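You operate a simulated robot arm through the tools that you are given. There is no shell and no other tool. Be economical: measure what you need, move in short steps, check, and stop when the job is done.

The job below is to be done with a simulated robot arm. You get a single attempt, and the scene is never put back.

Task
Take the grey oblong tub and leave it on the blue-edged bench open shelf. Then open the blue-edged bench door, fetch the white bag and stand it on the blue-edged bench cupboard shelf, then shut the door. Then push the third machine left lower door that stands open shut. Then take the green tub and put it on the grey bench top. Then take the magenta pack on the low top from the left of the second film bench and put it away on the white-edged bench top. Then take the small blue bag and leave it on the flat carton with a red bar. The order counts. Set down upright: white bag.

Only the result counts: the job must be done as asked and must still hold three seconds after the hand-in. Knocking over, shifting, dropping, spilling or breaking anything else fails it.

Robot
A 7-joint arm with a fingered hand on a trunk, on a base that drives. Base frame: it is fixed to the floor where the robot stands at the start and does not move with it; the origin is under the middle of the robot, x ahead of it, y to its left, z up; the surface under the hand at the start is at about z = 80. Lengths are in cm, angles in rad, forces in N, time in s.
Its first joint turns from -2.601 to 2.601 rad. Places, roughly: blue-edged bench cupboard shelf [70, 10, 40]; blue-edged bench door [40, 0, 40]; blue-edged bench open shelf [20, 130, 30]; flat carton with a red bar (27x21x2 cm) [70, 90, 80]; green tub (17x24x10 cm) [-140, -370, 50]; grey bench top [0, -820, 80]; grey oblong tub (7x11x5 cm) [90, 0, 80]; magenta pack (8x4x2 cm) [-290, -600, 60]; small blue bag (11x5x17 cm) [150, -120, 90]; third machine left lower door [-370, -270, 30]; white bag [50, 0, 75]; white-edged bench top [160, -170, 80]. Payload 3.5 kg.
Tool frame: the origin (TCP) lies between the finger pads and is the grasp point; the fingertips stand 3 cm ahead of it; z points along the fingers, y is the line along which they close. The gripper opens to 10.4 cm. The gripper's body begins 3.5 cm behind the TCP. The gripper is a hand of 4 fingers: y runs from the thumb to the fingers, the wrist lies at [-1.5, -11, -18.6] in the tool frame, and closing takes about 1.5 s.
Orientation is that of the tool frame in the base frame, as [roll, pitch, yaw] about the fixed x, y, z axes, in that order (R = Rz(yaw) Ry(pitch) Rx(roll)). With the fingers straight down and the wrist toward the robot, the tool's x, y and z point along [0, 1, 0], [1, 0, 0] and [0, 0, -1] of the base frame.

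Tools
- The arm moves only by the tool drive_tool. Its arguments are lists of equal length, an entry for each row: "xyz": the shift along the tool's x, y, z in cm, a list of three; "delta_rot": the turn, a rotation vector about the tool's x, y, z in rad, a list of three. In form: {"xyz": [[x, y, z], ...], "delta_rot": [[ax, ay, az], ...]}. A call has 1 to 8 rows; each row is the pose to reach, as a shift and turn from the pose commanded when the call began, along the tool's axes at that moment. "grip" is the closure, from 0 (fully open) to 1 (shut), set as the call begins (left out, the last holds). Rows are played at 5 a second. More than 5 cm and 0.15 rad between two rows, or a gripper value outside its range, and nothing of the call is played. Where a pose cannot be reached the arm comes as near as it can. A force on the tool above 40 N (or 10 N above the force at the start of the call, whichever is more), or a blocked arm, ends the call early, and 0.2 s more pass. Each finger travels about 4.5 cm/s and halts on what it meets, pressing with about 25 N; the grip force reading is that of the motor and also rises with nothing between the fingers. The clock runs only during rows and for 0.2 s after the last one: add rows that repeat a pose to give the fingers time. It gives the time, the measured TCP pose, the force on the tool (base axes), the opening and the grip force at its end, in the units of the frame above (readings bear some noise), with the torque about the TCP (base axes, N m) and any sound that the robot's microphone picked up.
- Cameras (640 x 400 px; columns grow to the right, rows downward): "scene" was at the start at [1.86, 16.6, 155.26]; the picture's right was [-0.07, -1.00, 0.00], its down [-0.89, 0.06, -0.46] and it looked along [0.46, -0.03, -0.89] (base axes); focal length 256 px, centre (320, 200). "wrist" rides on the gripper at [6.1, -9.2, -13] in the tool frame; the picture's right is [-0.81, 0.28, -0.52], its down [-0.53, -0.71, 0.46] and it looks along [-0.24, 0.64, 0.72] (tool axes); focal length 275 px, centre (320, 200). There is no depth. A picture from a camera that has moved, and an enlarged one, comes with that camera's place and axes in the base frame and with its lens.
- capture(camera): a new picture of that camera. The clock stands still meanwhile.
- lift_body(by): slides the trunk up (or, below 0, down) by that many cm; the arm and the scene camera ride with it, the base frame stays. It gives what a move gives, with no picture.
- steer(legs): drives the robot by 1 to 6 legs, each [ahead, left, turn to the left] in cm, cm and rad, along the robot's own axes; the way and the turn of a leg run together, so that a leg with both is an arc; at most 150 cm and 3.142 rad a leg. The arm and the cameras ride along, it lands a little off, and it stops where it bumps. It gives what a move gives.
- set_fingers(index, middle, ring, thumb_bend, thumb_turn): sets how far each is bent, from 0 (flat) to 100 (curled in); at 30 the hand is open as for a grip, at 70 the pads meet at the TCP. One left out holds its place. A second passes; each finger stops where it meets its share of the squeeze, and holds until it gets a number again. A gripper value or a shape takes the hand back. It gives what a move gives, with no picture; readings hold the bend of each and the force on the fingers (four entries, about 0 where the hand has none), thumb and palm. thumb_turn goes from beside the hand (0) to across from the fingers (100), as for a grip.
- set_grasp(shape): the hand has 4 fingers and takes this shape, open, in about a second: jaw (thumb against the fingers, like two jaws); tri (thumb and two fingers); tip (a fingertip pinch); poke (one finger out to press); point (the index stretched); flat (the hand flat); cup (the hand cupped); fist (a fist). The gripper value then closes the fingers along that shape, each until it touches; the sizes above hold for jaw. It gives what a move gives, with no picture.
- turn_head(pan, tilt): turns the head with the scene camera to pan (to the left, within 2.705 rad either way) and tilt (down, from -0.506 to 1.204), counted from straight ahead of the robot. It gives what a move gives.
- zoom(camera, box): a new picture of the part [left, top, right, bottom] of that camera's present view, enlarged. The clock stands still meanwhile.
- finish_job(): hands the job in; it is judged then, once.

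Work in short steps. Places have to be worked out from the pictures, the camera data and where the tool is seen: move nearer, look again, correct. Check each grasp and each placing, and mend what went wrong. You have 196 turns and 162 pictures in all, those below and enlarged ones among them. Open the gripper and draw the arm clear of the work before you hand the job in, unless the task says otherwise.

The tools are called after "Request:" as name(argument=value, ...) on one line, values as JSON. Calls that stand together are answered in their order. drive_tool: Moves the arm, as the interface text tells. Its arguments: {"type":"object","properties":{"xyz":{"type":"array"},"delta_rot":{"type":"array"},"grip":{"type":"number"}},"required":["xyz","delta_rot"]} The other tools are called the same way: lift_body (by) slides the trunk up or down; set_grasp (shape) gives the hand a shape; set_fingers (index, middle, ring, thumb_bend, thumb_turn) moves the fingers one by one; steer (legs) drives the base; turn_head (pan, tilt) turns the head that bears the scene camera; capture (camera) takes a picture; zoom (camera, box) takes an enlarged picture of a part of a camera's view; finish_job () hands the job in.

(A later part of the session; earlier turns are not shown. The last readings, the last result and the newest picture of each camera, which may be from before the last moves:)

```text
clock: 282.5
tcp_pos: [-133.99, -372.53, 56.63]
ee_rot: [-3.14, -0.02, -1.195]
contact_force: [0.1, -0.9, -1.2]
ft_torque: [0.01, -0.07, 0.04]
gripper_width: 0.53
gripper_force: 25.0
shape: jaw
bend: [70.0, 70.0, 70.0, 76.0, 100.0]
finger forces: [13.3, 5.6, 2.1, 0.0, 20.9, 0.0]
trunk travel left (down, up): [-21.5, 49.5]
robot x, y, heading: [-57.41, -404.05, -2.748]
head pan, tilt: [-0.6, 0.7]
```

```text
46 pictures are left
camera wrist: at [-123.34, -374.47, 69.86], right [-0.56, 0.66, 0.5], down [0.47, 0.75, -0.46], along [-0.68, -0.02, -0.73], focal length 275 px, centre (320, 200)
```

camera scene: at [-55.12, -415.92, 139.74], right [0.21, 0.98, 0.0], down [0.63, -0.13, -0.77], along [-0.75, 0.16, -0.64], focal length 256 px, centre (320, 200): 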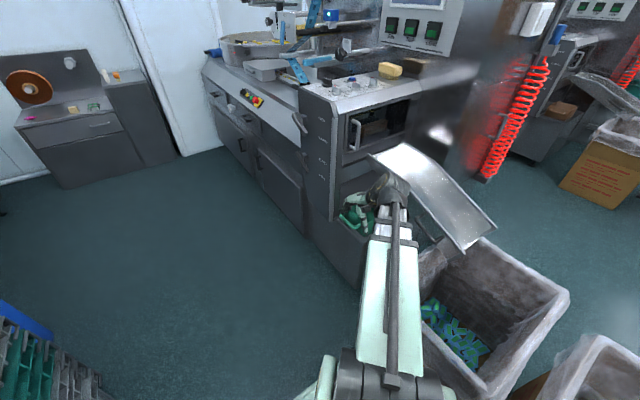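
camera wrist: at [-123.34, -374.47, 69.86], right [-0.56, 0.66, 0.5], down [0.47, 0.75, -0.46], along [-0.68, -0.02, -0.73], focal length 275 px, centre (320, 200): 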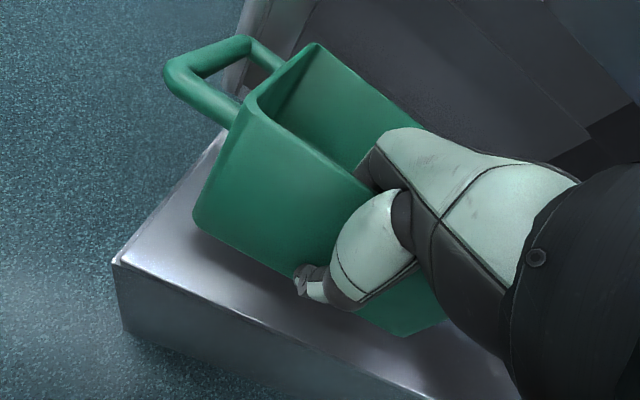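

The tub comes up with the hand (about 1.2 N). I lift 4 cm more, then draw it diagonally back-left out from beside the chute.

Request:
lift_body(by=4)

Request:
steer(legs=[[-15, 12, 0], [-15, 12, 0]])

Request:
capture(camera="scene")

```text
clock: 283.3
tcp_pos: [-134.0, -372.41, 60.56]
ee_rot: [-3.139, -0.02, -1.196]
contact_force: [-0.5, 0.6, -2.6]
ft_torque: [0.06, -0.2, 0.01]
gripper_width: 0.58
gripper_force: 24.8
shape: jaw
bend: [70.0, 70.0, 70.0, 77.0, 100.0]
finger forces: [15.4, 5.3, 1.9, 0.0, 22.0, 0.0]
trunk travel left (down, up): [-25.5, 45.5]
robot x, y, heading: [-57.62, -403.47, -2.752]
head pan, tilt: [-0.6, 0.7]
```

```text
clock: 286.1
tcp_pos: [-96.8, -383.25, 60.69]
ee_rot: [-3.142, -0.02, -1.196]
contact_force: [0.4, -0.4, -1.1]
ft_torque: [0.04, -0.08, 0.01]
gripper_width: 0.56
gripper_force: 24.9
shape: jaw
bend: [70.0, 70.0, 70.0, 77.0, 100.0]
finger forces: [13.4, 5.8, 2.0, 0.0, 20.9, 0.1]
trunk travel left (down, up): [-25.5, 45.5]
robot x, y, heading: [-20.45, -414.65, -2.747]
head pan, tilt: [-0.6, 0.7]
```

```text
45 pictures are left
camera scene: at [-18.09, -426.74, 121.23], right [0.21, 0.98, 0.0], down [0.63, -0.13, -0.76], along [-0.75, 0.16, -0.64], focal length 256 px, centre (320, 200)
```

scene: 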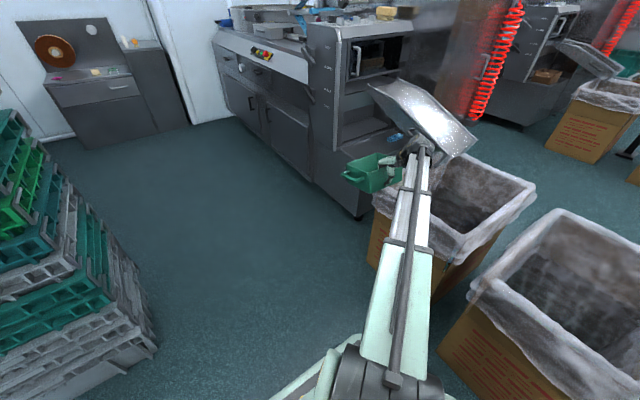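

The tub is free. I raise it to carrying height, turn to face down the aisle, and move on towards the grey bench for a look.

Request:
lift_body(by=40)

Request:
steer(legs=[[-40, 0, 0], [0, 0, 1.575], [0, 65, 0], [100, 0, 0]])

Request:
turn_head(pan=-0.3, tilt=0.35)

Request:
capture(camera="scene")

```text
clock: 289.9
tcp_pos: [-96.87, -383.18, 100.69]
ee_rot: [-3.14, -0.021, -1.194]
contact_force: [-0.2, 0.6, -2.5]
ft_torque: [0.0, -0.21, -0.01]
gripper_width: 0.59
gripper_force: 25.2
shape: jaw
bend: [70.0, 70.0, 70.0, 77.0, 100.0]
finger forces: [15.4, 5.4, 1.9, 0.1, 21.7, 0.1]
trunk travel left (down, up): [-65.5, 5.5]
robot x, y, heading: [-20.54, -414.39, -2.748]
head pan, tilt: [-0.6, 0.7]
```

```text
clock: 304.2
tcp_pos: [85.36, -545.9, 100.62]
ee_rot: [-3.14, -0.019, 0.398]
contact_force: [-0.6, -1.1, -3.2]
ft_torque: [0.2, 0.03, 0.02]
gripper_width: 0.56
gripper_force: 24.6
shape: jaw
bend: [70.0, 70.0, 70.0, 77.0, 100.0]
finger forces: [14.5, 5.2, 1.8, 0.0, 20.7, 0.0]
trunk travel left (down, up): [-65.5, 5.5]
robot x, y, heading: [114.95, -468.84, -1.155]
head pan, tilt: [-0.6, 0.7]
```

```text
clock: 305.1
tcp_pos: [85.43, -545.91, 100.61]
ee_rot: [-3.14, -0.02, 0.397]
contact_force: [0.1, 0.7, -2.7]
ft_torque: [0.17, 0.06, 0.0]
gripper_width: 0.61
gripper_force: 25.0
shape: jaw
bend: [70.0, 70.0, 70.0, 77.0, 100.0]
finger forces: [14.4, 5.2, 1.8, 0.0, 20.6, 0.0]
trunk travel left (down, up): [-65.5, 5.5]
robot x, y, heading: [115.15, -468.66, -1.156]
head pan, tilt: [-0.3, 0.351]
```

```text
44 pictures are left
camera scene: at [129.71, -467.03, 164.37], right [-0.99, -0.11, 0.0], down [-0.04, 0.34, -0.94], along [0.11, -0.93, -0.34], focal length 256 px, centre (320, 200)
```

scene: 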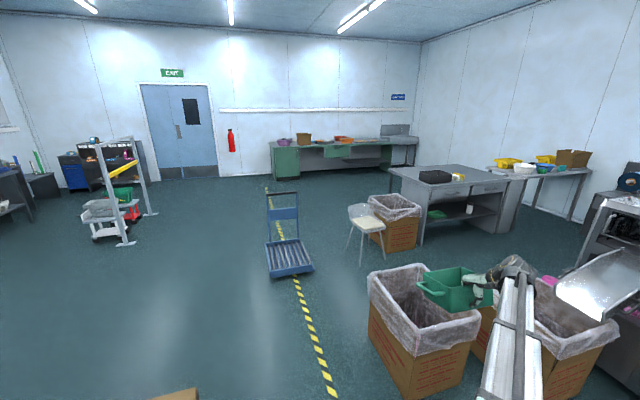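

The grey bench is the table at right (top d -245…-395, s -697…-796) with a black box on its aisle end; its far half looks free. I go to a place between the carton and the chair for a closer look.

Request:
steer(legs=[[118, 0, -0.02], [0, 0, -1.571], [0, 58, 0], [40, 0, 0]])

Request:
turn_head(pan=0.15, tilt=0.5)

Request:
capture(camera="scene")

```text
clock: 319.7
tcp_pos: [71.2, -615.75, 100.64]
ee_rot: [-3.138, -0.022, -1.153]
contact_force: [0.0, -0.3, -3.2]
ft_torque: [0.02, -0.18, -0.03]
gripper_width: 0.59
gripper_force: 25.1
shape: jaw
bend: [70.0, 70.0, 70.0, 77.0, 100.0]
finger forces: [14.2, 5.0, 1.7, 0.0, 20.2, 0.0]
trunk travel left (down, up): [-65.5, 5.5]
robot x, y, heading: [149.21, -643.77, -2.702]
head pan, tilt: [-0.3, 0.351]
```

```text
clock: 320.6
tcp_pos: [71.23, -615.72, 100.63]
ee_rot: [-3.141, -0.02, -1.154]
contact_force: [0.1, -0.4, -2.5]
ft_torque: [0.03, -0.21, -0.01]
gripper_width: 0.55
gripper_force: 25.8
shape: jaw
bend: [70.0, 70.0, 70.0, 77.0, 100.0]
finger forces: [14.2, 5.0, 1.7, 0.0, 20.2, 0.0]
trunk travel left (down, up): [-65.5, 5.5]
robot x, y, heading: [148.78, -643.86, -2.708]
head pan, tilt: [0.15, 0.499]
```

```text
43 pictures are left
camera scene: at [152.65, -662.29, 163.01], right [-0.55, 0.83, 0.0], down [0.4, 0.26, -0.88], along [-0.73, -0.48, -0.48], focal length 256 px, centre (320, 200)
```

scene: 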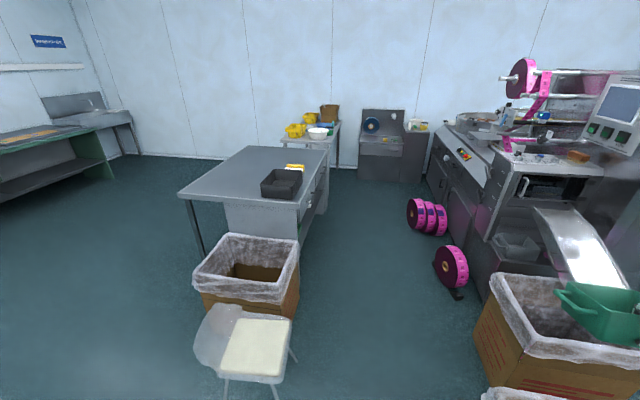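

The bench's right-hand rear part (d -315…-370 along its s -710 edge) is free. I drive through between the chair and the cartons and turn to face the bench.

Request:
steer(legs=[[0, 0, -0.04], [0, 8, 0], [84, 0, 0], [83, 0, 0]])

Request:
steer(legs=[[0, 0, 1.571]])

Request:
turn_head(pan=-0.3, tilt=0.75)

Request:
capture(camera="scene")

```text
clock: 330.3
tcp_pos: [-80.69, -689.03, 100.56]
ee_rot: [-3.14, -0.022, -1.171]
contact_force: [-0.3, -0.2, -3.4]
ft_torque: [0.05, -0.16, 0.03]
gripper_width: 0.57
gripper_force: 25.0
shape: jaw
bend: [70.0, 70.0, 70.0, 77.0, 100.0]
finger forces: [14.5, 5.2, 1.6, 0.0, 20.4, 0.0]
trunk travel left (down, up): [-65.5, 5.5]
robot x, y, heading: [-3.45, -718.33, -2.727]
head pan, tilt: [0.15, 0.499]
```

```text
clock: 334.5
tcp_pos: [-33.21, -795.41, 100.61]
ee_rot: [-3.14, -0.022, 0.397]
contact_force: [0.5, 0.1, -2.4]
ft_torque: [0.19, 0.06, 0.0]
gripper_width: 0.53
gripper_force: 24.8
shape: jaw
bend: [70.0, 70.0, 70.0, 77.0, 100.0]
finger forces: [14.1, 4.8, 1.4, 0.1, 19.4, 0.0]
trunk travel left (down, up): [-65.5, 5.5]
robot x, y, heading: [-3.84, -718.43, -1.154]
head pan, tilt: [0.15, 0.499]
```

```text
clock: 335.4
tcp_pos: [-33.2, -795.38, 100.58]
ee_rot: [-3.14, -0.02, 0.396]
contact_force: [-0.2, 0.4, -2.6]
ft_torque: [0.22, 0.09, -0.01]
gripper_width: 0.56
gripper_force: 24.5
shape: jaw
bend: [70.0, 70.0, 70.0, 77.0, 100.0]
finger forces: [14.0, 4.8, 1.6, 0.0, 19.5, 0.0]
trunk travel left (down, up): [-65.5, 5.5]
robot x, y, heading: [-3.46, -718.35, -1.158]
head pan, tilt: [-0.3, 0.75]
```

```text
42 pictures are left
camera scene: at [11.25, -715.64, 160.81], right [-0.99, -0.11, 0.0], down [-0.08, 0.68, -0.73], along [0.08, -0.73, -0.68], focal length 256 px, centre (320, 200)
```

scene: 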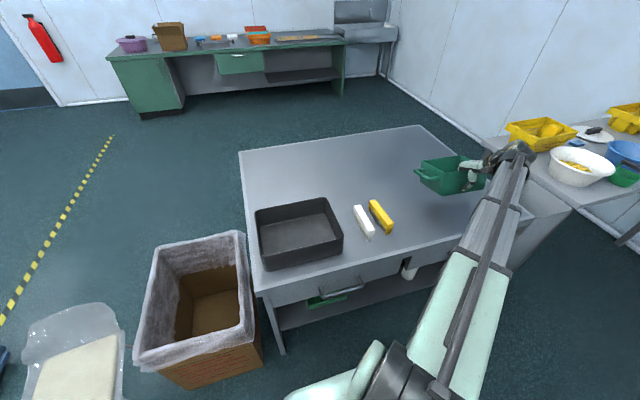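

The tub hovers over the free right part of the bench top. I lower the trunk 9 cm, then feel for contact with small arm steps.

Request:
lift_body(by=-9)

Request:
zoom(camera="scene", box=[340, 100, 560, 260])

```text
clock: 336.6
tcp_pos: [-33.24, -795.43, 91.7]
ee_rot: [-3.139, -0.021, 0.397]
contact_force: [-0.1, -0.2, -2.9]
ft_torque: [0.21, 0.06, 0.01]
gripper_width: 0.57
gripper_force: 25.2
shape: jaw
bend: [70.0, 70.0, 70.0, 77.0, 100.0]
finger forces: [14.0, 4.8, 1.6, 0.1, 19.5, 0.0]
trunk travel left (down, up): [-56.5, 14.5]
robot x, y, heading: [-3.71, -718.34, -1.155]
head pan, tilt: [-0.3, 0.75]
```

```text
2.50 times, centred on (450, 180) of scene
camera zoom: at [11.24, -715.63, 151.81], right [-0.99, -0.11, 0.0], down [-0.08, 0.68, -0.73], along [0.08, -0.73, -0.68], focal length 639 px, centre (-5, 250)
```

zoom: 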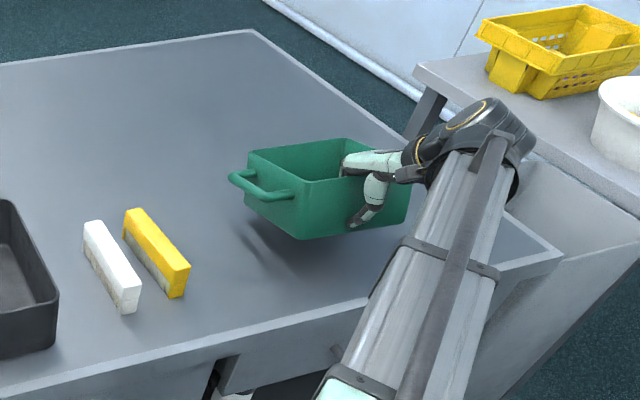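

Good place, clear of everything. I lower in steps.

Request:
drive_tool(xyz=[[0, 0, 0.8], [0, 0, 1.6], [0, 0, 2.2], [0, 0, 2.2]], delta_rot=[[0, 0, 0], [0, 0, 0], [0, 0, 0], [0, 0, 0]])

Request:
drive_tool(xyz=[[0, 0, 0.5], [0, 0, 1.0], [0, 0, 1.2], [0, 0, 1.2]], delta_rot=[[0, 0, 0], [0, 0, 0], [0, 0, 0], [0, 0, 0]])

```text
clock: 337.6
tcp_pos: [-33.06, -795.36, 89.4]
ee_rot: [-3.139, -0.021, 0.397]
contact_force: [0.5, -0.4, -3.9]
ft_torque: [0.19, 0.05, 0.01]
gripper_width: 0.51
gripper_force: 25.1
shape: jaw
bend: [70.0, 70.0, 70.0, 77.0, 100.0]
finger forces: [13.9, 4.8, 1.4, 0.0, 19.5, 0.0]
trunk travel left (down, up): [-56.5, 14.5]
robot x, y, heading: [-3.64, -718.69, -1.159]
head pan, tilt: [-0.3, 0.75]
```

```text
clock: 338.6
tcp_pos: [-32.99, -795.36, 88.06]
ee_rot: [-3.14, -0.02, 0.398]
contact_force: [-0.6, 0.8, -2.2]
ft_torque: [0.05, -0.02, 0.01]
gripper_width: 0.55
gripper_force: 25.2
shape: jaw
bend: [70.0, 70.0, 70.0, 77.0, 100.0]
finger forces: [12.2, 5.2, 1.2, 0.0, 18.8, 0.1]
trunk travel left (down, up): [-56.5, 14.5]
robot x, y, heading: [-3.96, -718.49, -1.158]
head pan, tilt: [-0.3, 0.75]
```

The torque drop shows the far edge touching. I go down a little more.

Request:
drive_tool(xyz=[[0, 0, 0.3], [0, 0, 0.6], [0, 0, 0.9], [0, 0, 0.9]], delta_rot=[[0, 0, 0], [0, 0, 0], [0, 0, 0], [0, 0, 0]])

```text
clock: 339.6
tcp_pos: [-33.03, -795.47, 87.22]
ee_rot: [-3.138, -0.022, 0.396]
contact_force: [-0.2, -0.1, -0.9]
ft_torque: [-0.02, -0.02, 0.01]
gripper_width: 0.51
gripper_force: 24.7
shape: jaw
bend: [70.0, 70.0, 70.0, 77.0, 100.0]
finger forces: [12.0, 5.2, 1.1, 0.0, 18.5, 0.0]
trunk travel left (down, up): [-56.5, 14.5]
robot x, y, heading: [-3.67, -718.4, -1.158]
head pan, tilt: [-0.3, 0.75]
```

Force is nearly zero now. One more small step, then I open the hand.

Request:
drive_tool(xyz=[[0, 0, 0.3], [0, 0, 0.5], [0, 0, 0.5]], delta_rot=[[0, 0, 0], [0, 0, 0], [0, 0, 0]])

Request:
drive_tool(xyz=[[0, 0, 0], [0, 0, 0], [0, 0, 0], [0, 0, 0], [0, 0, 0], [0, 0, 0], [0, 0, 0], [0, 0, 0]], delta_rot=[[0, 0, 0], [0, 0, 0], [0, 0, 0], [0, 0, 0], [0, 0, 0], [0, 0, 0], [0, 0, 0], [0, 0, 0]], grip=0)

Request:
lift_body(by=12)

Request:
capture(camera="scene")

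```text
clock: 340.4
tcp_pos: [-32.96, -795.35, 86.84]
ee_rot: [-3.14, -0.02, 0.394]
contact_force: [0.2, 1.6, -1.3]
ft_torque: [-0.04, -0.05, 0.05]
gripper_width: 0.52
gripper_force: 25.3
shape: jaw
bend: [70.0, 70.0, 70.0, 77.0, 100.0]
finger forces: [12.1, 5.2, 1.0, 0.0, 18.4, 0.1]
trunk travel left (down, up): [-56.5, 14.5]
robot x, y, heading: [-3.62, -718.23, -1.153]
head pan, tilt: [-0.3, 0.75]
```

```text
clock: 342.2
tcp_pos: [-33.02, -795.43, 86.81]
ee_rot: [-3.14, -0.021, 0.396]
contact_force: [0.5, -0.2, 0.2]
ft_torque: [0.02, -0.01, 0.0]
gripper_width: 10.37
gripper_force: 0.0
shape: jaw
bend: [30.0, 30.0, 30.0, 30.0, 98.0]
finger forces: [0.1, 0.0, 0.0, 0.1, 0.0, 0.1]
trunk travel left (down, up): [-56.5, 14.5]
robot x, y, heading: [-3.3, -718.12, -1.157]
head pan, tilt: [-0.3, 0.75]
```

```text
clock: 343.8
tcp_pos: [-33.15, -795.42, 98.82]
ee_rot: [-3.139, -0.021, 0.393]
contact_force: [0.8, -0.6, -0.5]
ft_torque: [0.03, -0.02, -0.03]
gripper_width: 10.38
gripper_force: 0.2
shape: jaw
bend: [30.0, 30.0, 30.0, 30.0, 98.0]
finger forces: [0.1, 0.1, 0.0, 0.0, 0.0, 0.1]
trunk travel left (down, up): [-68.5, 2.5]
robot x, y, heading: [-3.1, -718.43, -1.157]
head pan, tilt: [-0.3, 0.75]
```

```text
40 pictures are left
camera scene: at [11.25, -715.61, 163.8], right [-0.99, -0.11, 0.0], down [-0.08, 0.68, -0.73], along [0.08, -0.73, -0.68], focal length 256 px, centre (320, 200)
```

scene: 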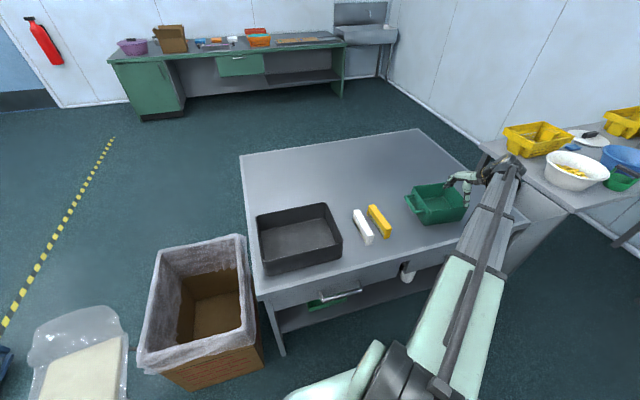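

The green tub stands on the grey bench. Next the magenta pack: the pink item on the low top of the film bench at about d -500, s -441. I recentre the arm, reverse out and drive round to the lane beside machine B.

Request:
drive_tool(xyz=[[5, 0, 0], [10, 0, 0], [15, 0, 0], [20, 2, 0], [25, 4, 0], [29.5, 6, 0], [34, 8, 0], [38.5, 10, 0]], delta_rot=[[0, 0, 0], [0, 0, 0], [0, 0, 0], [0, 0, 0], [0, 0, 0], [0, 0, 0], [0, 0, 0], [0, 0, 0]])

Request:
steer(legs=[[0, 0, -1.587], [-100, 0, 0], [-101, 0, 0], [0, -145, 0], [0, -143, 0]])

Request:
steer(legs=[[110, 0, 0], [110, -4, 0], [100, -4, 0]])

Request:
turn_head(pan=0.25, tilt=0.55)

Request:
capture(camera="scene")

```text
refused: row 4 steps farther than a row can; nothing moved
```

```text
clock: 366.5
tcp_pos: [21.18, -449.7, 98.89]
ee_rot: [-3.14, -0.02, -1.133]
contact_force: [0.0, 0.1, 1.0]
ft_torque: [0.04, -0.01, 0.05]
gripper_width: 10.38
gripper_force: 0.0
shape: jaw
bend: [30.0, 30.0, 30.0, 30.0, 98.0]
finger forces: [0.0, 0.0, 0.0, 0.0, 0.1, 0.0]
trunk travel left (down, up): [-68.5, 2.5]
robot x, y, heading: [99.39, -475.79, -2.688]
head pan, tilt: [-0.3, 0.75]
stopped in leg 5: the robot was blocked; the commanded pose is now the measured one
```

```text
clock: 367.6
tcp_pos: [20.26, -450.12, 98.86]
ee_rot: [-3.139, -0.018, -1.133]
contact_force: [-0.2, 0.3, -0.6]
ft_torque: [-0.02, -0.03, -0.02]
gripper_width: 10.38
gripper_force: 0.1
shape: jaw
bend: [30.0, 30.0, 30.0, 30.0, 98.0]
finger forces: [0.0, 0.0, 0.0, 0.0, 0.0, 0.1]
trunk travel left (down, up): [-68.5, 2.5]
robot x, y, heading: [98.36, -476.71, -2.69]
head pan, tilt: [-0.3, 0.75]
stopped in leg 1: the robot was blocked; the commanded pose is now the measured one
```

```text
clock: 368.5
tcp_pos: [20.27, -450.18, 98.74]
ee_rot: [-3.139, -0.021, -1.133]
contact_force: [-1.0, 0.8, 0.7]
ft_torque: [0.0, 0.0, -0.03]
gripper_width: 10.36
gripper_force: 0.1
shape: jaw
bend: [30.0, 30.0, 30.0, 30.0, 98.0]
finger forces: [0.1, 0.1, 0.0, 0.0, 0.0, 0.1]
trunk travel left (down, up): [-68.5, 2.5]
robot x, y, heading: [98.3, -476.35, -2.69]
head pan, tilt: [0.25, 0.55]
```

```text
39 pictures are left
camera scene: at [103.15, -495.63, 165.54], right [-0.65, 0.76, 0.0], down [0.4, 0.34, -0.85], along [-0.65, -0.55, -0.52], focal length 256 px, centre (320, 200)
```

scene: 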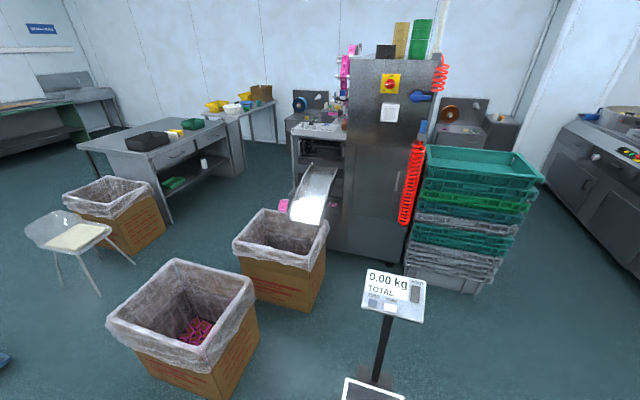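

The base was blocked twice; something small stands at the front-right. I look down there.

Request:
turn_head(pan=-0.5, tilt=1.0)

Request:
capture(camera="scene")

```text
clock: 369.6
tcp_pos: [20.12, -450.1, 98.91]
ee_rot: [-3.139, -0.021, -1.133]
contact_force: [-0.2, 0.4, 0.4]
ft_torque: [0.01, -0.02, 0.01]
gripper_width: 10.39
gripper_force: 0.1
shape: jaw
bend: [30.0, 30.0, 30.0, 30.0, 98.0]
finger forces: [0.0, 0.0, 0.1, 0.1, 0.0, 0.1]
trunk travel left (down, up): [-68.5, 2.5]
robot x, y, heading: [98.71, -476.7, -2.688]
head pan, tilt: [-0.499, 1.0]
```

```text
38 pictures are left
camera scene: at [103.04, -489.52, 161.9], right [0.04, 1.0, 0.0], down [0.84, -0.04, -0.54], along [-0.54, 0.02, -0.84], focal length 256 px, centre (320, 200)
```

scene: 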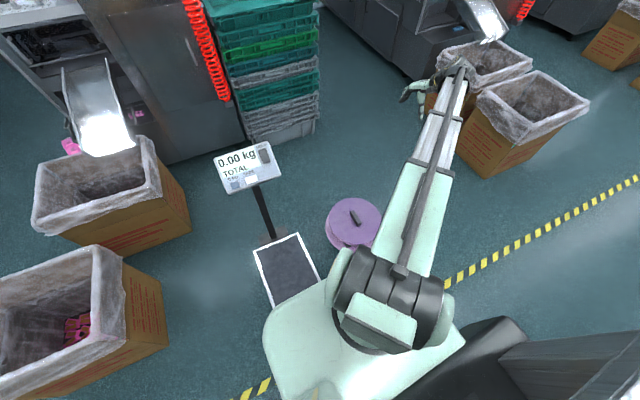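

The base front touches the scale platform's zone. I back straight off, correct the heading, recentre the arm, and then crab right with more clearance.

Request:
steer(legs=[[-19, 0, 0], [0, 0, -0.054]])

Request:
drive_tool(xyz=[[4.5, 1, 0], [9, 2, 0], [13.5, 3, 0], [18, 4, 0], [22.5, 5, 0], [27, 6, 0], [31.5, 7, 0], [36, 8, 0]], delta_rot=[[0, 0, 0], [0, 0, 0], [0, 0, 0], [0, 0, 0], [0, 0, 0], [0, 0, 0], [0, 0, 0], [0, 0, 0]])

Request:
capture(camera="scene")

```text
clock: 371.6
tcp_pos: [39.05, -437.47, 98.78]
ee_rot: [-3.14, -0.022, -1.189]
contact_force: [0.4, 0.1, -0.3]
ft_torque: [0.03, -0.02, -0.02]
gripper_width: 10.39
gripper_force: 0.1
shape: jaw
bend: [30.0, 30.0, 30.0, 30.0, 98.0]
finger forces: [0.1, 0.0, 0.0, 0.1, 0.0, 0.1]
trunk travel left (down, up): [-68.5, 2.5]
robot x, y, heading: [115.79, -468.13, -2.74]
head pan, tilt: [-0.499, 1.0]
```

```text
clock: 373.4
tcp_pos: [45.05, -473.8, 99.61]
ee_rot: [-3.139, -0.019, -1.188]
contact_force: [0.5, 0.2, -0.3]
ft_torque: [0.01, 0.02, -0.03]
gripper_width: 10.37
gripper_force: 0.1
shape: jaw
bend: [30.0, 30.0, 30.0, 30.0, 98.0]
finger forces: [0.0, 0.0, 0.1, 0.0, 0.1, 0.1]
trunk travel left (down, up): [-68.5, 2.5]
robot x, y, heading: [115.48, -468.15, -2.742]
head pan, tilt: [-0.499, 1.0]
```

```text
37 pictures are left
camera scene: at [119.47, -481.43, 161.89], right [0.1, 0.99, 0.0], down [0.84, -0.08, -0.54], along [-0.54, 0.05, -0.84], focal length 256 px, centre (320, 200)
```

scene: 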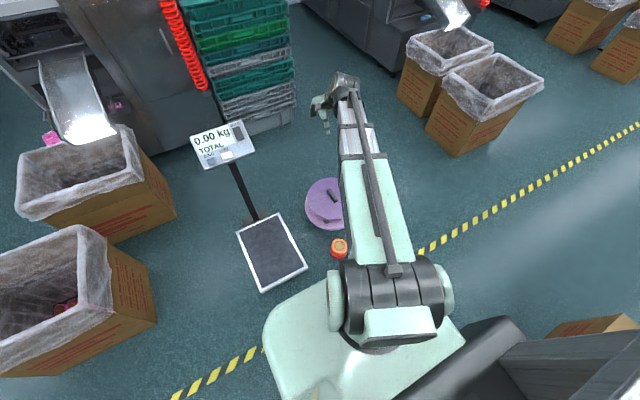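

The can, basin and scale are upright and where they were. I crab right keeping between the can and the carton, then enter the lane.

Request:
steer(legs=[[7, -52, 0], [2, -52, 0], [110, 0, 0], [110, -4, 0], [100, -2, 0]])

Request:
turn_head(pan=0.35, tilt=0.6)

Request:
capture(camera="scene")

```text
clock: 394.7
tcp_pos: [-305.55, -508.4, 99.74]
ee_rot: [-3.141, -0.02, -1.146]
contact_force: [-0.5, -0.3, 0.6]
ft_torque: [0.04, -0.03, 0.0]
gripper_width: 10.39
gripper_force: 0.0
shape: jaw
bend: [30.0, 30.0, 30.0, 30.0, 98.0]
finger forces: [0.1, 0.1, 0.0, 0.0, 0.1, 0.1]
trunk travel left (down, up): [-68.5, 2.5]
robot x, y, heading: [-234.7, -500.19, -2.701]
head pan, tilt: [-0.499, 1.0]
```

```text
clock: 395.9
tcp_pos: [-305.5, -508.45, 99.8]
ee_rot: [-3.139, -0.022, -1.147]
contact_force: [-0.3, -0.5, 0.1]
ft_torque: [0.02, 0.03, 0.03]
gripper_width: 10.4
gripper_force: 0.0
shape: jaw
bend: [30.0, 30.0, 30.0, 30.0, 98.0]
finger forces: [0.0, 0.0, 0.1, 0.0, 0.0, 0.0]
trunk travel left (down, up): [-68.5, 2.5]
robot x, y, heading: [-235.46, -499.93, -2.7]
head pan, tilt: [0.351, 0.6]
```

```text
36 pictures are left
camera scene: at [-230.08, -519.67, 165.09], right [-0.71, 0.7, 0.0], down [0.4, 0.4, -0.82], along [-0.58, -0.59, -0.57], focal length 256 px, centre (320, 200)
```

scene: 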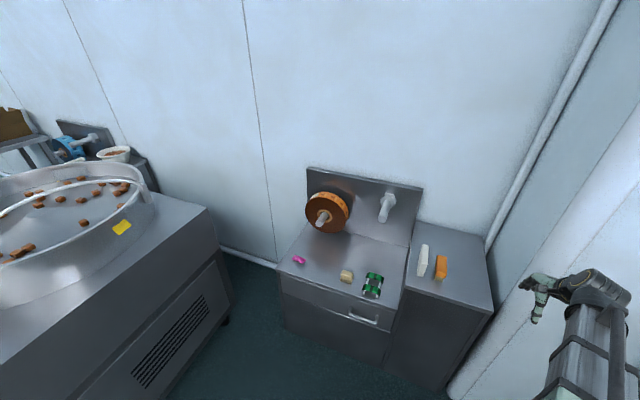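

The magenta pack is at about d -497, s -437 on the low top. I square up and move in front of it.

Request:
steer(legs=[[0, 0, -0.043], [0, 62, 0], [10, 0, 0]])

Request:
drive_tool(xyz=[[4, 1, 3], [8, 2, 6], [12, 3, 9], [16, 4, 12], [20, 4, 14]], delta_rot=[[0, 0, 0], [0, 0, 0], [0, 0, 0], [0, 0, 0], [0, 0, 0]])

Request:
capture(camera="wrist")

```text
clock: 400.5
tcp_pos: [-291.05, -566.94, 99.74]
ee_rot: [-3.139, -0.022, -1.193]
contact_force: [-0.1, 0.3, -0.5]
ft_torque: [0.02, -0.02, 0.01]
gripper_width: 10.37
gripper_force: 0.0
shape: jaw
bend: [30.0, 30.0, 30.0, 30.0, 98.0]
finger forces: [0.0, 0.0, 0.1, 0.0, 0.0, 0.1]
trunk travel left (down, up): [-68.5, 2.5]
robot x, y, heading: [-220.67, -561.7, -2.751]
head pan, tilt: [0.351, 0.6]
```

```text
refused: row 1 steps farther than a row can; nothing moved
```

```text
35 pictures are left
camera wrist: at [-280.48, -568.8, 112.84], right [-0.56, 0.66, 0.5], down [0.47, 0.75, -0.46], along [-0.68, -0.02, -0.73], focal length 275 px, centre (320, 200)
```

wrist: 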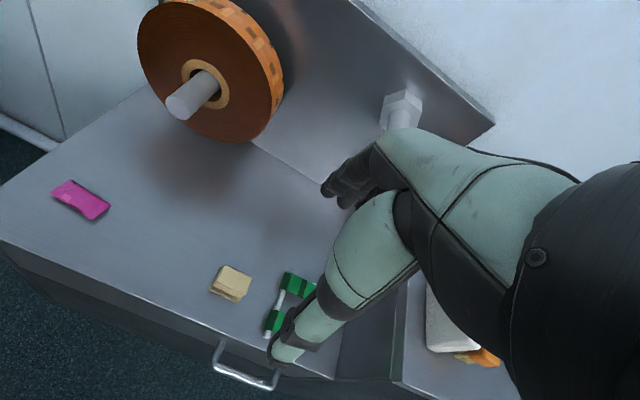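

The pack lies with its long side along the bench at d -497, s -437, so the present tool orientation closes across its width. I move above it with the hand half open.

Request:
drive_tool(xyz=[[4, 1, 0], [8, 2, 0], [12, 3, 0], [16, 4, 0], [20, 5.5, 0], [23.5, 7.5, 0], [26.9, 9.3, 0], [26.9, 9.3, 0]], delta_rot=[[0, 0, 0], [0, 0, 0], [0, 0, 0], [0, 0, 0], [0, 0, 0], [0, 0, 0], [0, 0, 0.02], [0, 0, 0.02]], grip=0.3)

Request:
lift_body(by=-25)

Request:
capture(camera="wrist")

```text
clock: 402.3
tcp_pos: [-289.65, -595.27, 100.11]
ee_rot: [-3.14, -0.021, -1.214]
contact_force: [-0.4, 0.3, -0.4]
ft_torque: [0.0, 0.05, 0.02]
gripper_width: 7.3
gripper_force: 0.0
shape: jaw
bend: [27.0, 37.0, 34.0, 58.0, 99.0]
finger forces: [0.0, 0.0, 0.0, 0.0, 0.1, 0.1]
trunk travel left (down, up): [-68.5, 2.5]
robot x, y, heading: [-220.37, -561.67, -2.748]
head pan, tilt: [0.351, 0.6]
```

```text
clock: 404.9
tcp_pos: [-289.71, -595.28, 75.23]
ee_rot: [-3.14, -0.02, -1.213]
contact_force: [-0.1, -0.3, 0.0]
ft_torque: [-0.02, 0.0, 0.0]
gripper_width: 7.32
gripper_force: 0.1
shape: jaw
bend: [27.0, 37.0, 34.0, 58.0, 99.0]
finger forces: [0.0, 0.0, 0.1, 0.0, 0.0, 0.0]
trunk travel left (down, up): [-43.5, 27.5]
robot x, y, heading: [-220.31, -561.53, -2.744]
head pan, tilt: [0.351, 0.6]
```

```text
34 pictures are left
camera wrist: at [-279.12, -597.45, 88.3], right [-0.55, 0.67, 0.5], down [0.49, 0.74, -0.46], along [-0.68, -0.01, -0.73], focal length 275 px, centre (320, 200)
```

wrist: 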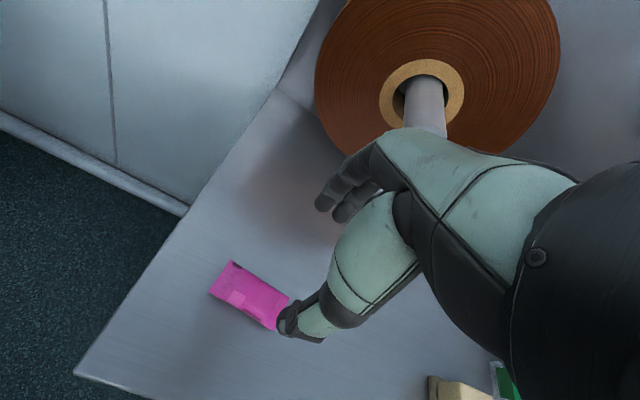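

The pack is right under the TCP. I lower the trunk 10 cm, then feel for the top with small arm steps.

Request:
lift_body(by=-10)

Request:
drive_tool(xyz=[[0, 0, 0.5], [0, 0, 1.0], [0, 0, 1.5], [0, 0, 1.5]], delta_rot=[[0, 0, 0], [0, 0, 0], [0, 0, 0], [0, 0, 0]])

Request:
capture(camera="wrist")

```text
clock: 406.2
tcp_pos: [-289.78, -595.09, 65.15]
ee_rot: [-3.14, -0.02, -1.214]
contact_force: [0.0, -0.3, 1.0]
ft_torque: [0.02, -0.02, 0.01]
gripper_width: 7.31
gripper_force: 0.0
shape: jaw
bend: [27.0, 37.0, 34.0, 58.0, 99.0]
finger forces: [0.1, 0.0, 0.1, 0.1, 0.0, 0.1]
trunk travel left (down, up): [-33.5, 37.5]
robot x, y, heading: [-220.29, -561.55, -2.75]
head pan, tilt: [0.351, 0.6]
```

```text
clock: 407.2
tcp_pos: [-289.72, -595.35, 63.64]
ee_rot: [-3.138, -0.019, -1.214]
contact_force: [-0.1, 0.3, -0.9]
ft_torque: [0.05, 0.01, 0.02]
gripper_width: 7.34
gripper_force: 0.0
shape: jaw
bend: [27.0, 37.0, 34.0, 58.0, 99.0]
finger forces: [0.0, 0.1, 0.0, 0.0, 0.0, 0.1]
trunk travel left (down, up): [-33.5, 37.5]
robot x, y, heading: [-220.48, -561.55, -2.755]
head pan, tilt: [0.351, 0.6]
```

```text
33 pictures are left
camera wrist: at [-279.09, -597.51, 76.81], right [-0.55, 0.67, 0.5], down [0.49, 0.74, -0.46], along [-0.68, -0.01, -0.73], focal length 275 px, centre (320, 200)
```

wrist: 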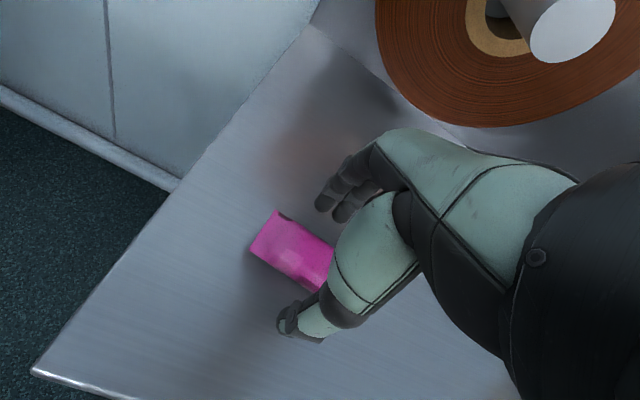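

The pack lies between thumb and fingers. I lower further in small steps until touch.

Request:
drive_tool(xyz=[[0, 0, 0.3], [0, 0, 0.6], [0, 0, 0.9], [0, 0, 0.9]], delta_rot=[[0, 0, 0], [0, 0, 0], [0, 0, 0], [0, 0, 0]])

```text
clock: 408.2
tcp_pos: [-289.65, -595.3, 63.0]
ee_rot: [3.138, -0.021, -1.214]
contact_force: [-2.4, -2.3, 26.0]
ft_torque: [0.02, -0.02, 0.03]
gripper_width: 7.2
gripper_force: 0.1
shape: jaw
bend: [27.0, 35.0, 34.0, 59.0, 99.0]
finger forces: [1.2, 10.9, 0.1, 0.0, 13.7, 0.0]
trunk travel left (down, up): [-33.5, 37.5]
robot x, y, heading: [-220.33, -561.65, -2.75]
head pan, tilt: [0.351, 0.6]
```

The fingertips touch the top. I rise 0.5 cm and close.

Request:
drive_tool(xyz=[[0, 0, -0.5], [0, 0, -0.5], [0, 0, -0.5], [0, 0, -0.5], [0, 0, -0.5], [0, 0, -0.5], [0, 0, -0.5]], delta_rot=[[0, 0, 0], [0, 0, 0], [0, 0, 0], [0, 0, 0], [0, 0, 0], [0, 0, 0], [0, 0, 0]], grip=1)

Request:
lift_body(by=4)

Request:
capture(camera="wrist")

```text
clock: 409.8
tcp_pos: [-289.6, -595.19, 63.09]
ee_rot: [-3.138, -0.021, -1.213]
contact_force: [-0.1, -0.9, 0.0]
ft_torque: [0.03, 0.03, -0.01]
gripper_width: 3.43
gripper_force: 25.1
shape: jaw
bend: [74.0, 52.0, 53.0, 77.0, 100.0]
finger forces: [13.2, 6.1, 2.9, 0.0, 22.3, 0.1]
trunk travel left (down, up): [-33.5, 37.5]
robot x, y, heading: [-220.41, -561.45, -2.748]
head pan, tilt: [0.351, 0.6]
```

```text
clock: 410.6
tcp_pos: [-289.64, -595.31, 67.27]
ee_rot: [-3.138, -0.019, -1.213]
contact_force: [-0.1, -0.9, -0.1]
ft_torque: [0.02, 0.01, -0.01]
gripper_width: 3.42
gripper_force: 25.2
shape: jaw
bend: [74.0, 52.0, 53.0, 77.0, 100.0]
finger forces: [13.2, 6.1, 3.0, 0.0, 22.2, 0.0]
trunk travel left (down, up): [-37.5, 33.5]
robot x, y, heading: [-220.26, -561.81, -2.751]
head pan, tilt: [0.351, 0.6]
```

```text
32 pictures are left
camera wrist: at [-279.07, -597.51, 80.35], right [-0.55, 0.67, 0.5], down [0.49, 0.74, -0.46], along [-0.68, -0.01, -0.73], focal length 275 px, centre (320, 200)
```

wrist: 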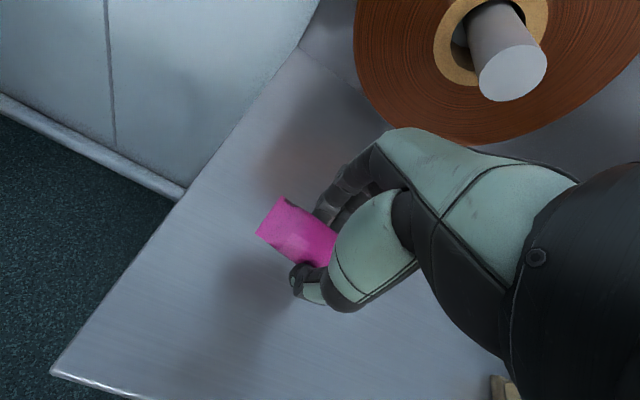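

The pack is held (3.4 cm). I draw back from the film bench, raise the hand, and return to the aisle.

Request:
lift_body(by=12)

Request:
steer(legs=[[-15, 0, 0], [0, -62, 0]])

Request:
lift_body(by=18)

Request:
steer(legs=[[-110, 0, 0.003], [-110, 0, 0], [-105, 0, 0]])

```text
clock: 412.1
tcp_pos: [-289.6, -595.31, 79.22]
ee_rot: [-3.141, -0.02, -1.213]
contact_force: [0.2, 0.4, -0.5]
ft_torque: [-0.02, 0.0, -0.02]
gripper_width: 3.46
gripper_force: 24.7
shape: jaw
bend: [74.0, 52.0, 53.0, 77.0, 100.0]
finger forces: [13.2, 6.1, 2.9, 0.1, 22.2, 0.0]
trunk travel left (down, up): [-49.5, 21.5]
robot x, y, heading: [-220.51, -561.72, -2.751]
head pan, tilt: [0.351, 0.6]
```

```text
clock: 416.6
tcp_pos: [-299.45, -532.48, 79.2]
ee_rot: [-3.141, -0.019, -1.218]
contact_force: [0.9, 0.5, -0.1]
ft_torque: [0.0, -0.02, 0.0]
gripper_width: 3.44
gripper_force: 24.9
shape: jaw
bend: [74.0, 52.0, 53.0, 77.0, 100.0]
finger forces: [13.1, 6.1, 3.0, 0.0, 22.3, 0.0]
trunk travel left (down, up): [-49.5, 21.5]
robot x, y, heading: [-229.8, -498.9, -2.751]
head pan, tilt: [0.351, 0.6]
```

```text
clock: 418.6
tcp_pos: [-299.28, -532.47, 97.16]
ee_rot: [-3.141, -0.019, -1.217]
contact_force: [-0.6, 0.5, -0.5]
ft_torque: [-0.01, 0.0, -0.01]
gripper_width: 3.4
gripper_force: 24.8
shape: jaw
bend: [74.0, 52.0, 53.0, 77.0, 100.0]
finger forces: [13.2, 6.1, 3.0, 0.1, 22.1, 0.1]
trunk travel left (down, up): [-67.5, 3.5]
robot x, y, heading: [-230.05, -499.12, -2.752]
head pan, tilt: [0.351, 0.6]
```

```text
clock: 434.5
tcp_pos: [2.25, -407.65, 97.21]
ee_rot: [-3.14, -0.019, -1.195]
contact_force: [0.4, 0.4, 0.6]
ft_torque: [0.0, -0.01, -0.02]
gripper_width: 3.45
gripper_force: 25.5
shape: jaw
bend: [74.0, 52.0, 53.0, 77.0, 100.0]
finger forces: [13.2, 6.0, 2.9, 0.0, 22.2, 0.0]
trunk travel left (down, up): [-67.5, 3.5]
robot x, y, heading: [70.97, -373.1, -2.732]
head pan, tilt: [0.351, 0.6]
```

Robot is back in the aisle. I turn to face the white-edged bench side and crab along to it.

Request:
steer(legs=[[0, 0, 3.129], [8, 0, 0], [0, 80, 0], [0, 80, 0]])

Request:
turn_head(pan=0.1, tilt=0.55)

Request:
capture(camera="scene")

```text
clock: 450.7
tcp_pos: [86.43, -189.58, 97.15]
ee_rot: [-3.14, -0.019, 1.917]
contact_force: [-0.1, 0.0, -0.3]
ft_torque: [0.01, 0.04, -0.03]
gripper_width: 3.34
gripper_force: 25.2
shape: jaw
bend: [74.0, 53.0, 54.0, 77.0, 100.0]
finger forces: [12.3, 5.3, 2.9, 0.0, 20.7, 0.1]
trunk travel left (down, up): [-67.5, 3.5]
robot x, y, heading: [17.24, -222.49, 0.379]
head pan, tilt: [0.351, 0.6]
```

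```text
clock: 451.5
tcp_pos: [86.46, -189.56, 97.21]
ee_rot: [-3.138, -0.02, 1.917]
contact_force: [-0.6, -0.1, -0.1]
ft_torque: [0.01, -0.03, 0.0]
gripper_width: 3.36
gripper_force: 24.7
shape: jaw
bend: [74.0, 53.0, 54.0, 77.0, 100.0]
finger forces: [12.5, 5.3, 2.9, 0.1, 20.7, 0.1]
trunk travel left (down, up): [-67.5, 3.5]
robot x, y, heading: [16.89, -222.36, 0.382]
head pan, tilt: [0.099, 0.55]
```

```text
31 pictures are left
camera scene: at [14.32, -204.26, 164.54], right [0.46, -0.89, 0.0], down [-0.46, -0.24, -0.85], along [0.76, 0.4, -0.52], focal length 256 px, centre (320, 200)
```

scene: 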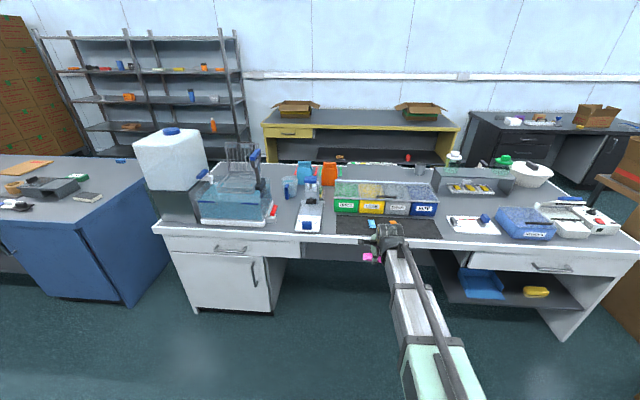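

I zoom on the bench to find a clear spot for the pack and the small blue bag's place.

Request:
zoom(camera="scene", box=[230, 140, 470, 260])

```text
2.67 times, centred on (350, 200) of scene
camera zoom: at [14.32, -204.26, 164.54], right [0.46, -0.89, 0.0], down [-0.46, -0.24, -0.85], along [0.76, 0.4, -0.52], focal length 682 px, centre (240, 200)
```

zoom: 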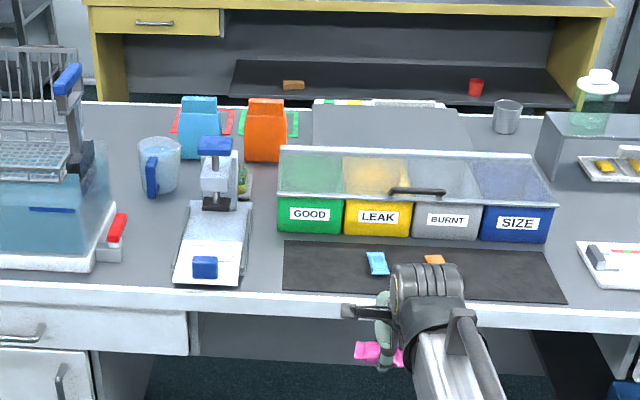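

The blue bag stands behind the jug and the sealer (d ≈ 92, s ≈ -169). For the pack there is a bare gap about 14 cm wide between tank and sealer at d ≈ 48, s ≈ -164. I line up with it and move in.

Request:
lift_body(by=3)

Request:
steer(legs=[[0, 0, 0.017], [0, 44, 0], [36, 0, 0]])

Request:
turn_head(pan=0.0, tilt=0.75)

Request:
capture(camera="wrist")

Request:
capture(camera="scene")

```text
clock: 452.2
tcp_pos: [86.52, -189.55, 100.17]
ee_rot: [-3.14, -0.018, 1.918]
contact_force: [0.5, 0.7, -0.5]
ft_torque: [-0.02, -0.01, -0.01]
gripper_width: 3.37
gripper_force: 25.0
shape: jaw
bend: [74.0, 53.0, 54.0, 77.0, 100.0]
finger forces: [12.4, 5.3, 2.9, 0.0, 20.7, 0.0]
trunk travel left (down, up): [-70.5, 0.5]
robot x, y, heading: [16.83, -222.32, 0.383]
head pan, tilt: [0.099, 0.55]
```

```text
clock: 457.2
tcp_pos: [102.17, -133.12, 100.1]
ee_rot: [-3.139, -0.018, 1.937]
contact_force: [0.2, 0.5, 0.5]
ft_torque: [0.04, 0.02, 0.01]
gripper_width: 3.36
gripper_force: 25.3
shape: jaw
bend: [74.0, 53.0, 54.0, 77.0, 100.0]
finger forces: [12.5, 5.3, 2.9, 0.0, 20.8, 0.0]
trunk travel left (down, up): [-70.5, 0.5]
robot x, y, heading: [32.81, -167.43, 0.404]
head pan, tilt: [0.099, 0.55]
```

```text
clock: 457.9
tcp_pos: [102.01, -133.24, 100.23]
ee_rot: [-3.141, -0.021, 1.937]
contact_force: [0.4, 0.6, -0.6]
ft_torque: [0.0, -0.01, -0.01]
gripper_width: 3.37
gripper_force: 24.9
shape: jaw
bend: [74.0, 53.0, 54.0, 77.0, 100.0]
finger forces: [12.4, 5.4, 2.9, 0.1, 20.8, 0.0]
trunk travel left (down, up): [-70.5, 0.5]
robot x, y, heading: [33.0, -167.46, 0.403]
head pan, tilt: [0.0, 0.75]
```

```text
29 pictures are left
camera wrist: at [91.33, -130.88, 113.35], right [0.55, -0.67, 0.5], down [-0.48, -0.74, -0.46], along [0.68, 0.02, -0.73], focal length 275 px, centre (320, 200)
```

wrist: 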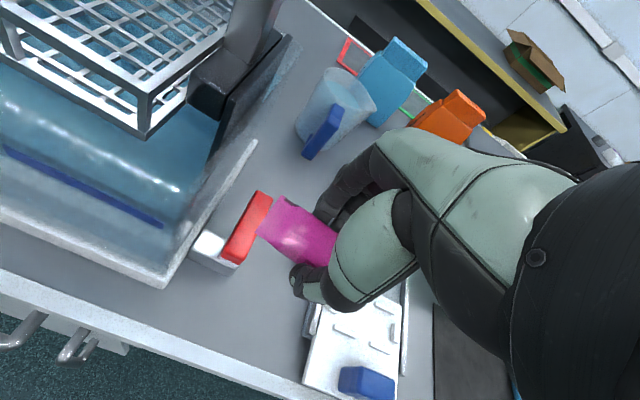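

```text
28 pictures are left
camera scene: at [29.94, -150.33, 165.81], right [0.39, -0.92, 0.0], down [-0.63, -0.27, -0.73], along [0.67, 0.29, -0.68], focal length 256 px, centre (320, 200)
```

scene: 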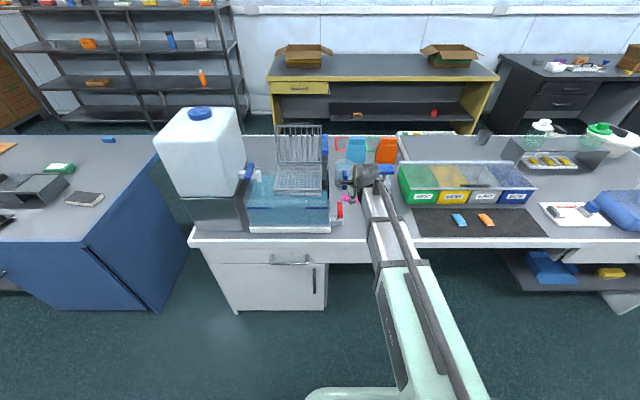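

The pack is above bare bench top, just in front of the valve. I shift 1 cm right, lower the trunk 14 cm, and feel down.

Request:
drive_tool(xyz=[[-1, 0, 0], [-1, 0, 0]], delta_rot=[[0, 0, 0], [0, 0, 0]])

Request:
lift_body(by=-14)

Request:
drive_tool(xyz=[[0, 0, 0.6], [0, 0, 1.2], [0, 0, 1.8], [0, 0, 1.8]], delta_rot=[[0, 0, 0], [0, 0, 0], [0, 0, 0], [0, 0, 0]])

Request:
capture(camera="wrist")

```text
clock: 458.5
tcp_pos: [102.34, -134.07, 100.24]
ee_rot: [-3.14, -0.018, 1.938]
contact_force: [0.0, -0.3, -0.5]
ft_torque: [0.01, -0.02, 0.01]
gripper_width: 3.35
gripper_force: 24.7
shape: jaw
bend: [74.0, 53.0, 54.0, 77.0, 100.0]
finger forces: [12.4, 5.3, 2.8, 0.0, 20.6, 0.0]
trunk travel left (down, up): [-70.5, 0.5]
robot x, y, heading: [33.19, -167.66, 0.404]
head pan, tilt: [0.0, 0.75]
```

```text
clock: 460.2
tcp_pos: [102.3, -134.04, 86.16]
ee_rot: [-3.137, -0.018, 1.938]
contact_force: [1.2, -1.4, -0.4]
ft_torque: [-0.02, 0.0, -0.06]
gripper_width: 3.24
gripper_force: 25.0
shape: jaw
bend: [74.0, 53.0, 56.0, 78.0, 100.0]
finger forces: [12.1, 5.3, 1.5, 0.0, 17.4, 0.0]
trunk travel left (down, up): [-56.5, 14.5]
robot x, y, heading: [33.08, -167.46, 0.399]
head pan, tilt: [0.0, 0.75]
```

```text
clock: 461.2
tcp_pos: [102.37, -134.11, 84.25]
ee_rot: [-3.139, -0.021, 1.937]
contact_force: [-0.1, -0.4, -0.3]
ft_torque: [0.0, 0.01, -0.03]
gripper_width: 3.23
gripper_force: 25.3
shape: jaw
bend: [74.0, 53.0, 57.0, 78.0, 100.0]
finger forces: [12.0, 5.4, 1.1, 0.0, 17.6, 0.0]
trunk travel left (down, up): [-56.5, 14.5]
robot x, y, heading: [32.94, -167.55, 0.402]
head pan, tilt: [0.0, 0.75]
```

```text
27 pictures are left
camera wrist: at [91.66, -131.78, 97.52], right [0.55, -0.67, 0.5], down [-0.48, -0.74, -0.46], along [0.68, 0.02, -0.73], focal length 275 px, centre (320, 200)
```

wrist: 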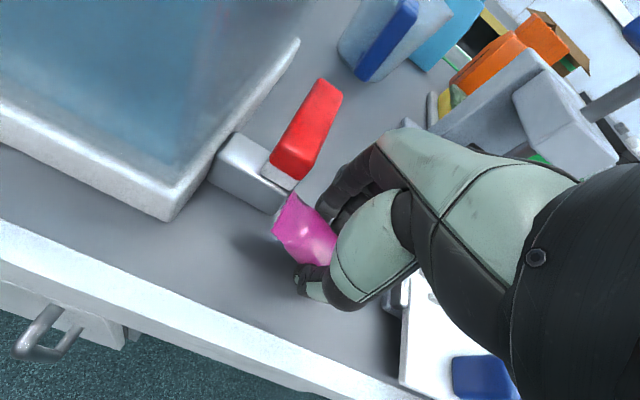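

The pack's end is close against the valve block. I back off 1.5 cm toward the robot and lower on until contact.

Request:
drive_tool(xyz=[[-0.4, -1.5, 0], [-0.4, -1.5, 0.4], [-0.4, -1.5, 0.8], [-0.4, -1.5, 1.1], [-0.4, -1.5, 1.1]], delta_rot=[[0, 0, 0], [0, 0, 0], [0, 0, 0], [0, 0, 0], [0, 0, 0]])

```text
clock: 462.4
tcp_pos: [101.09, -134.89, 83.42]
ee_rot: [-3.141, -0.021, 1.937]
contact_force: [1.3, 1.0, 12.8]
ft_torque: [-0.04, -0.31, 0.02]
gripper_width: 3.27
gripper_force: 24.7
shape: jaw
bend: [74.0, 53.0, 57.0, 77.0, 100.0]
finger forces: [11.9, 7.1, 6.4, 0.0, 20.1, 0.1]
trunk travel left (down, up): [-56.5, 14.5]
robot x, y, heading: [32.98, -167.73, 0.403]
head pan, tilt: [0.0, 0.75]
```

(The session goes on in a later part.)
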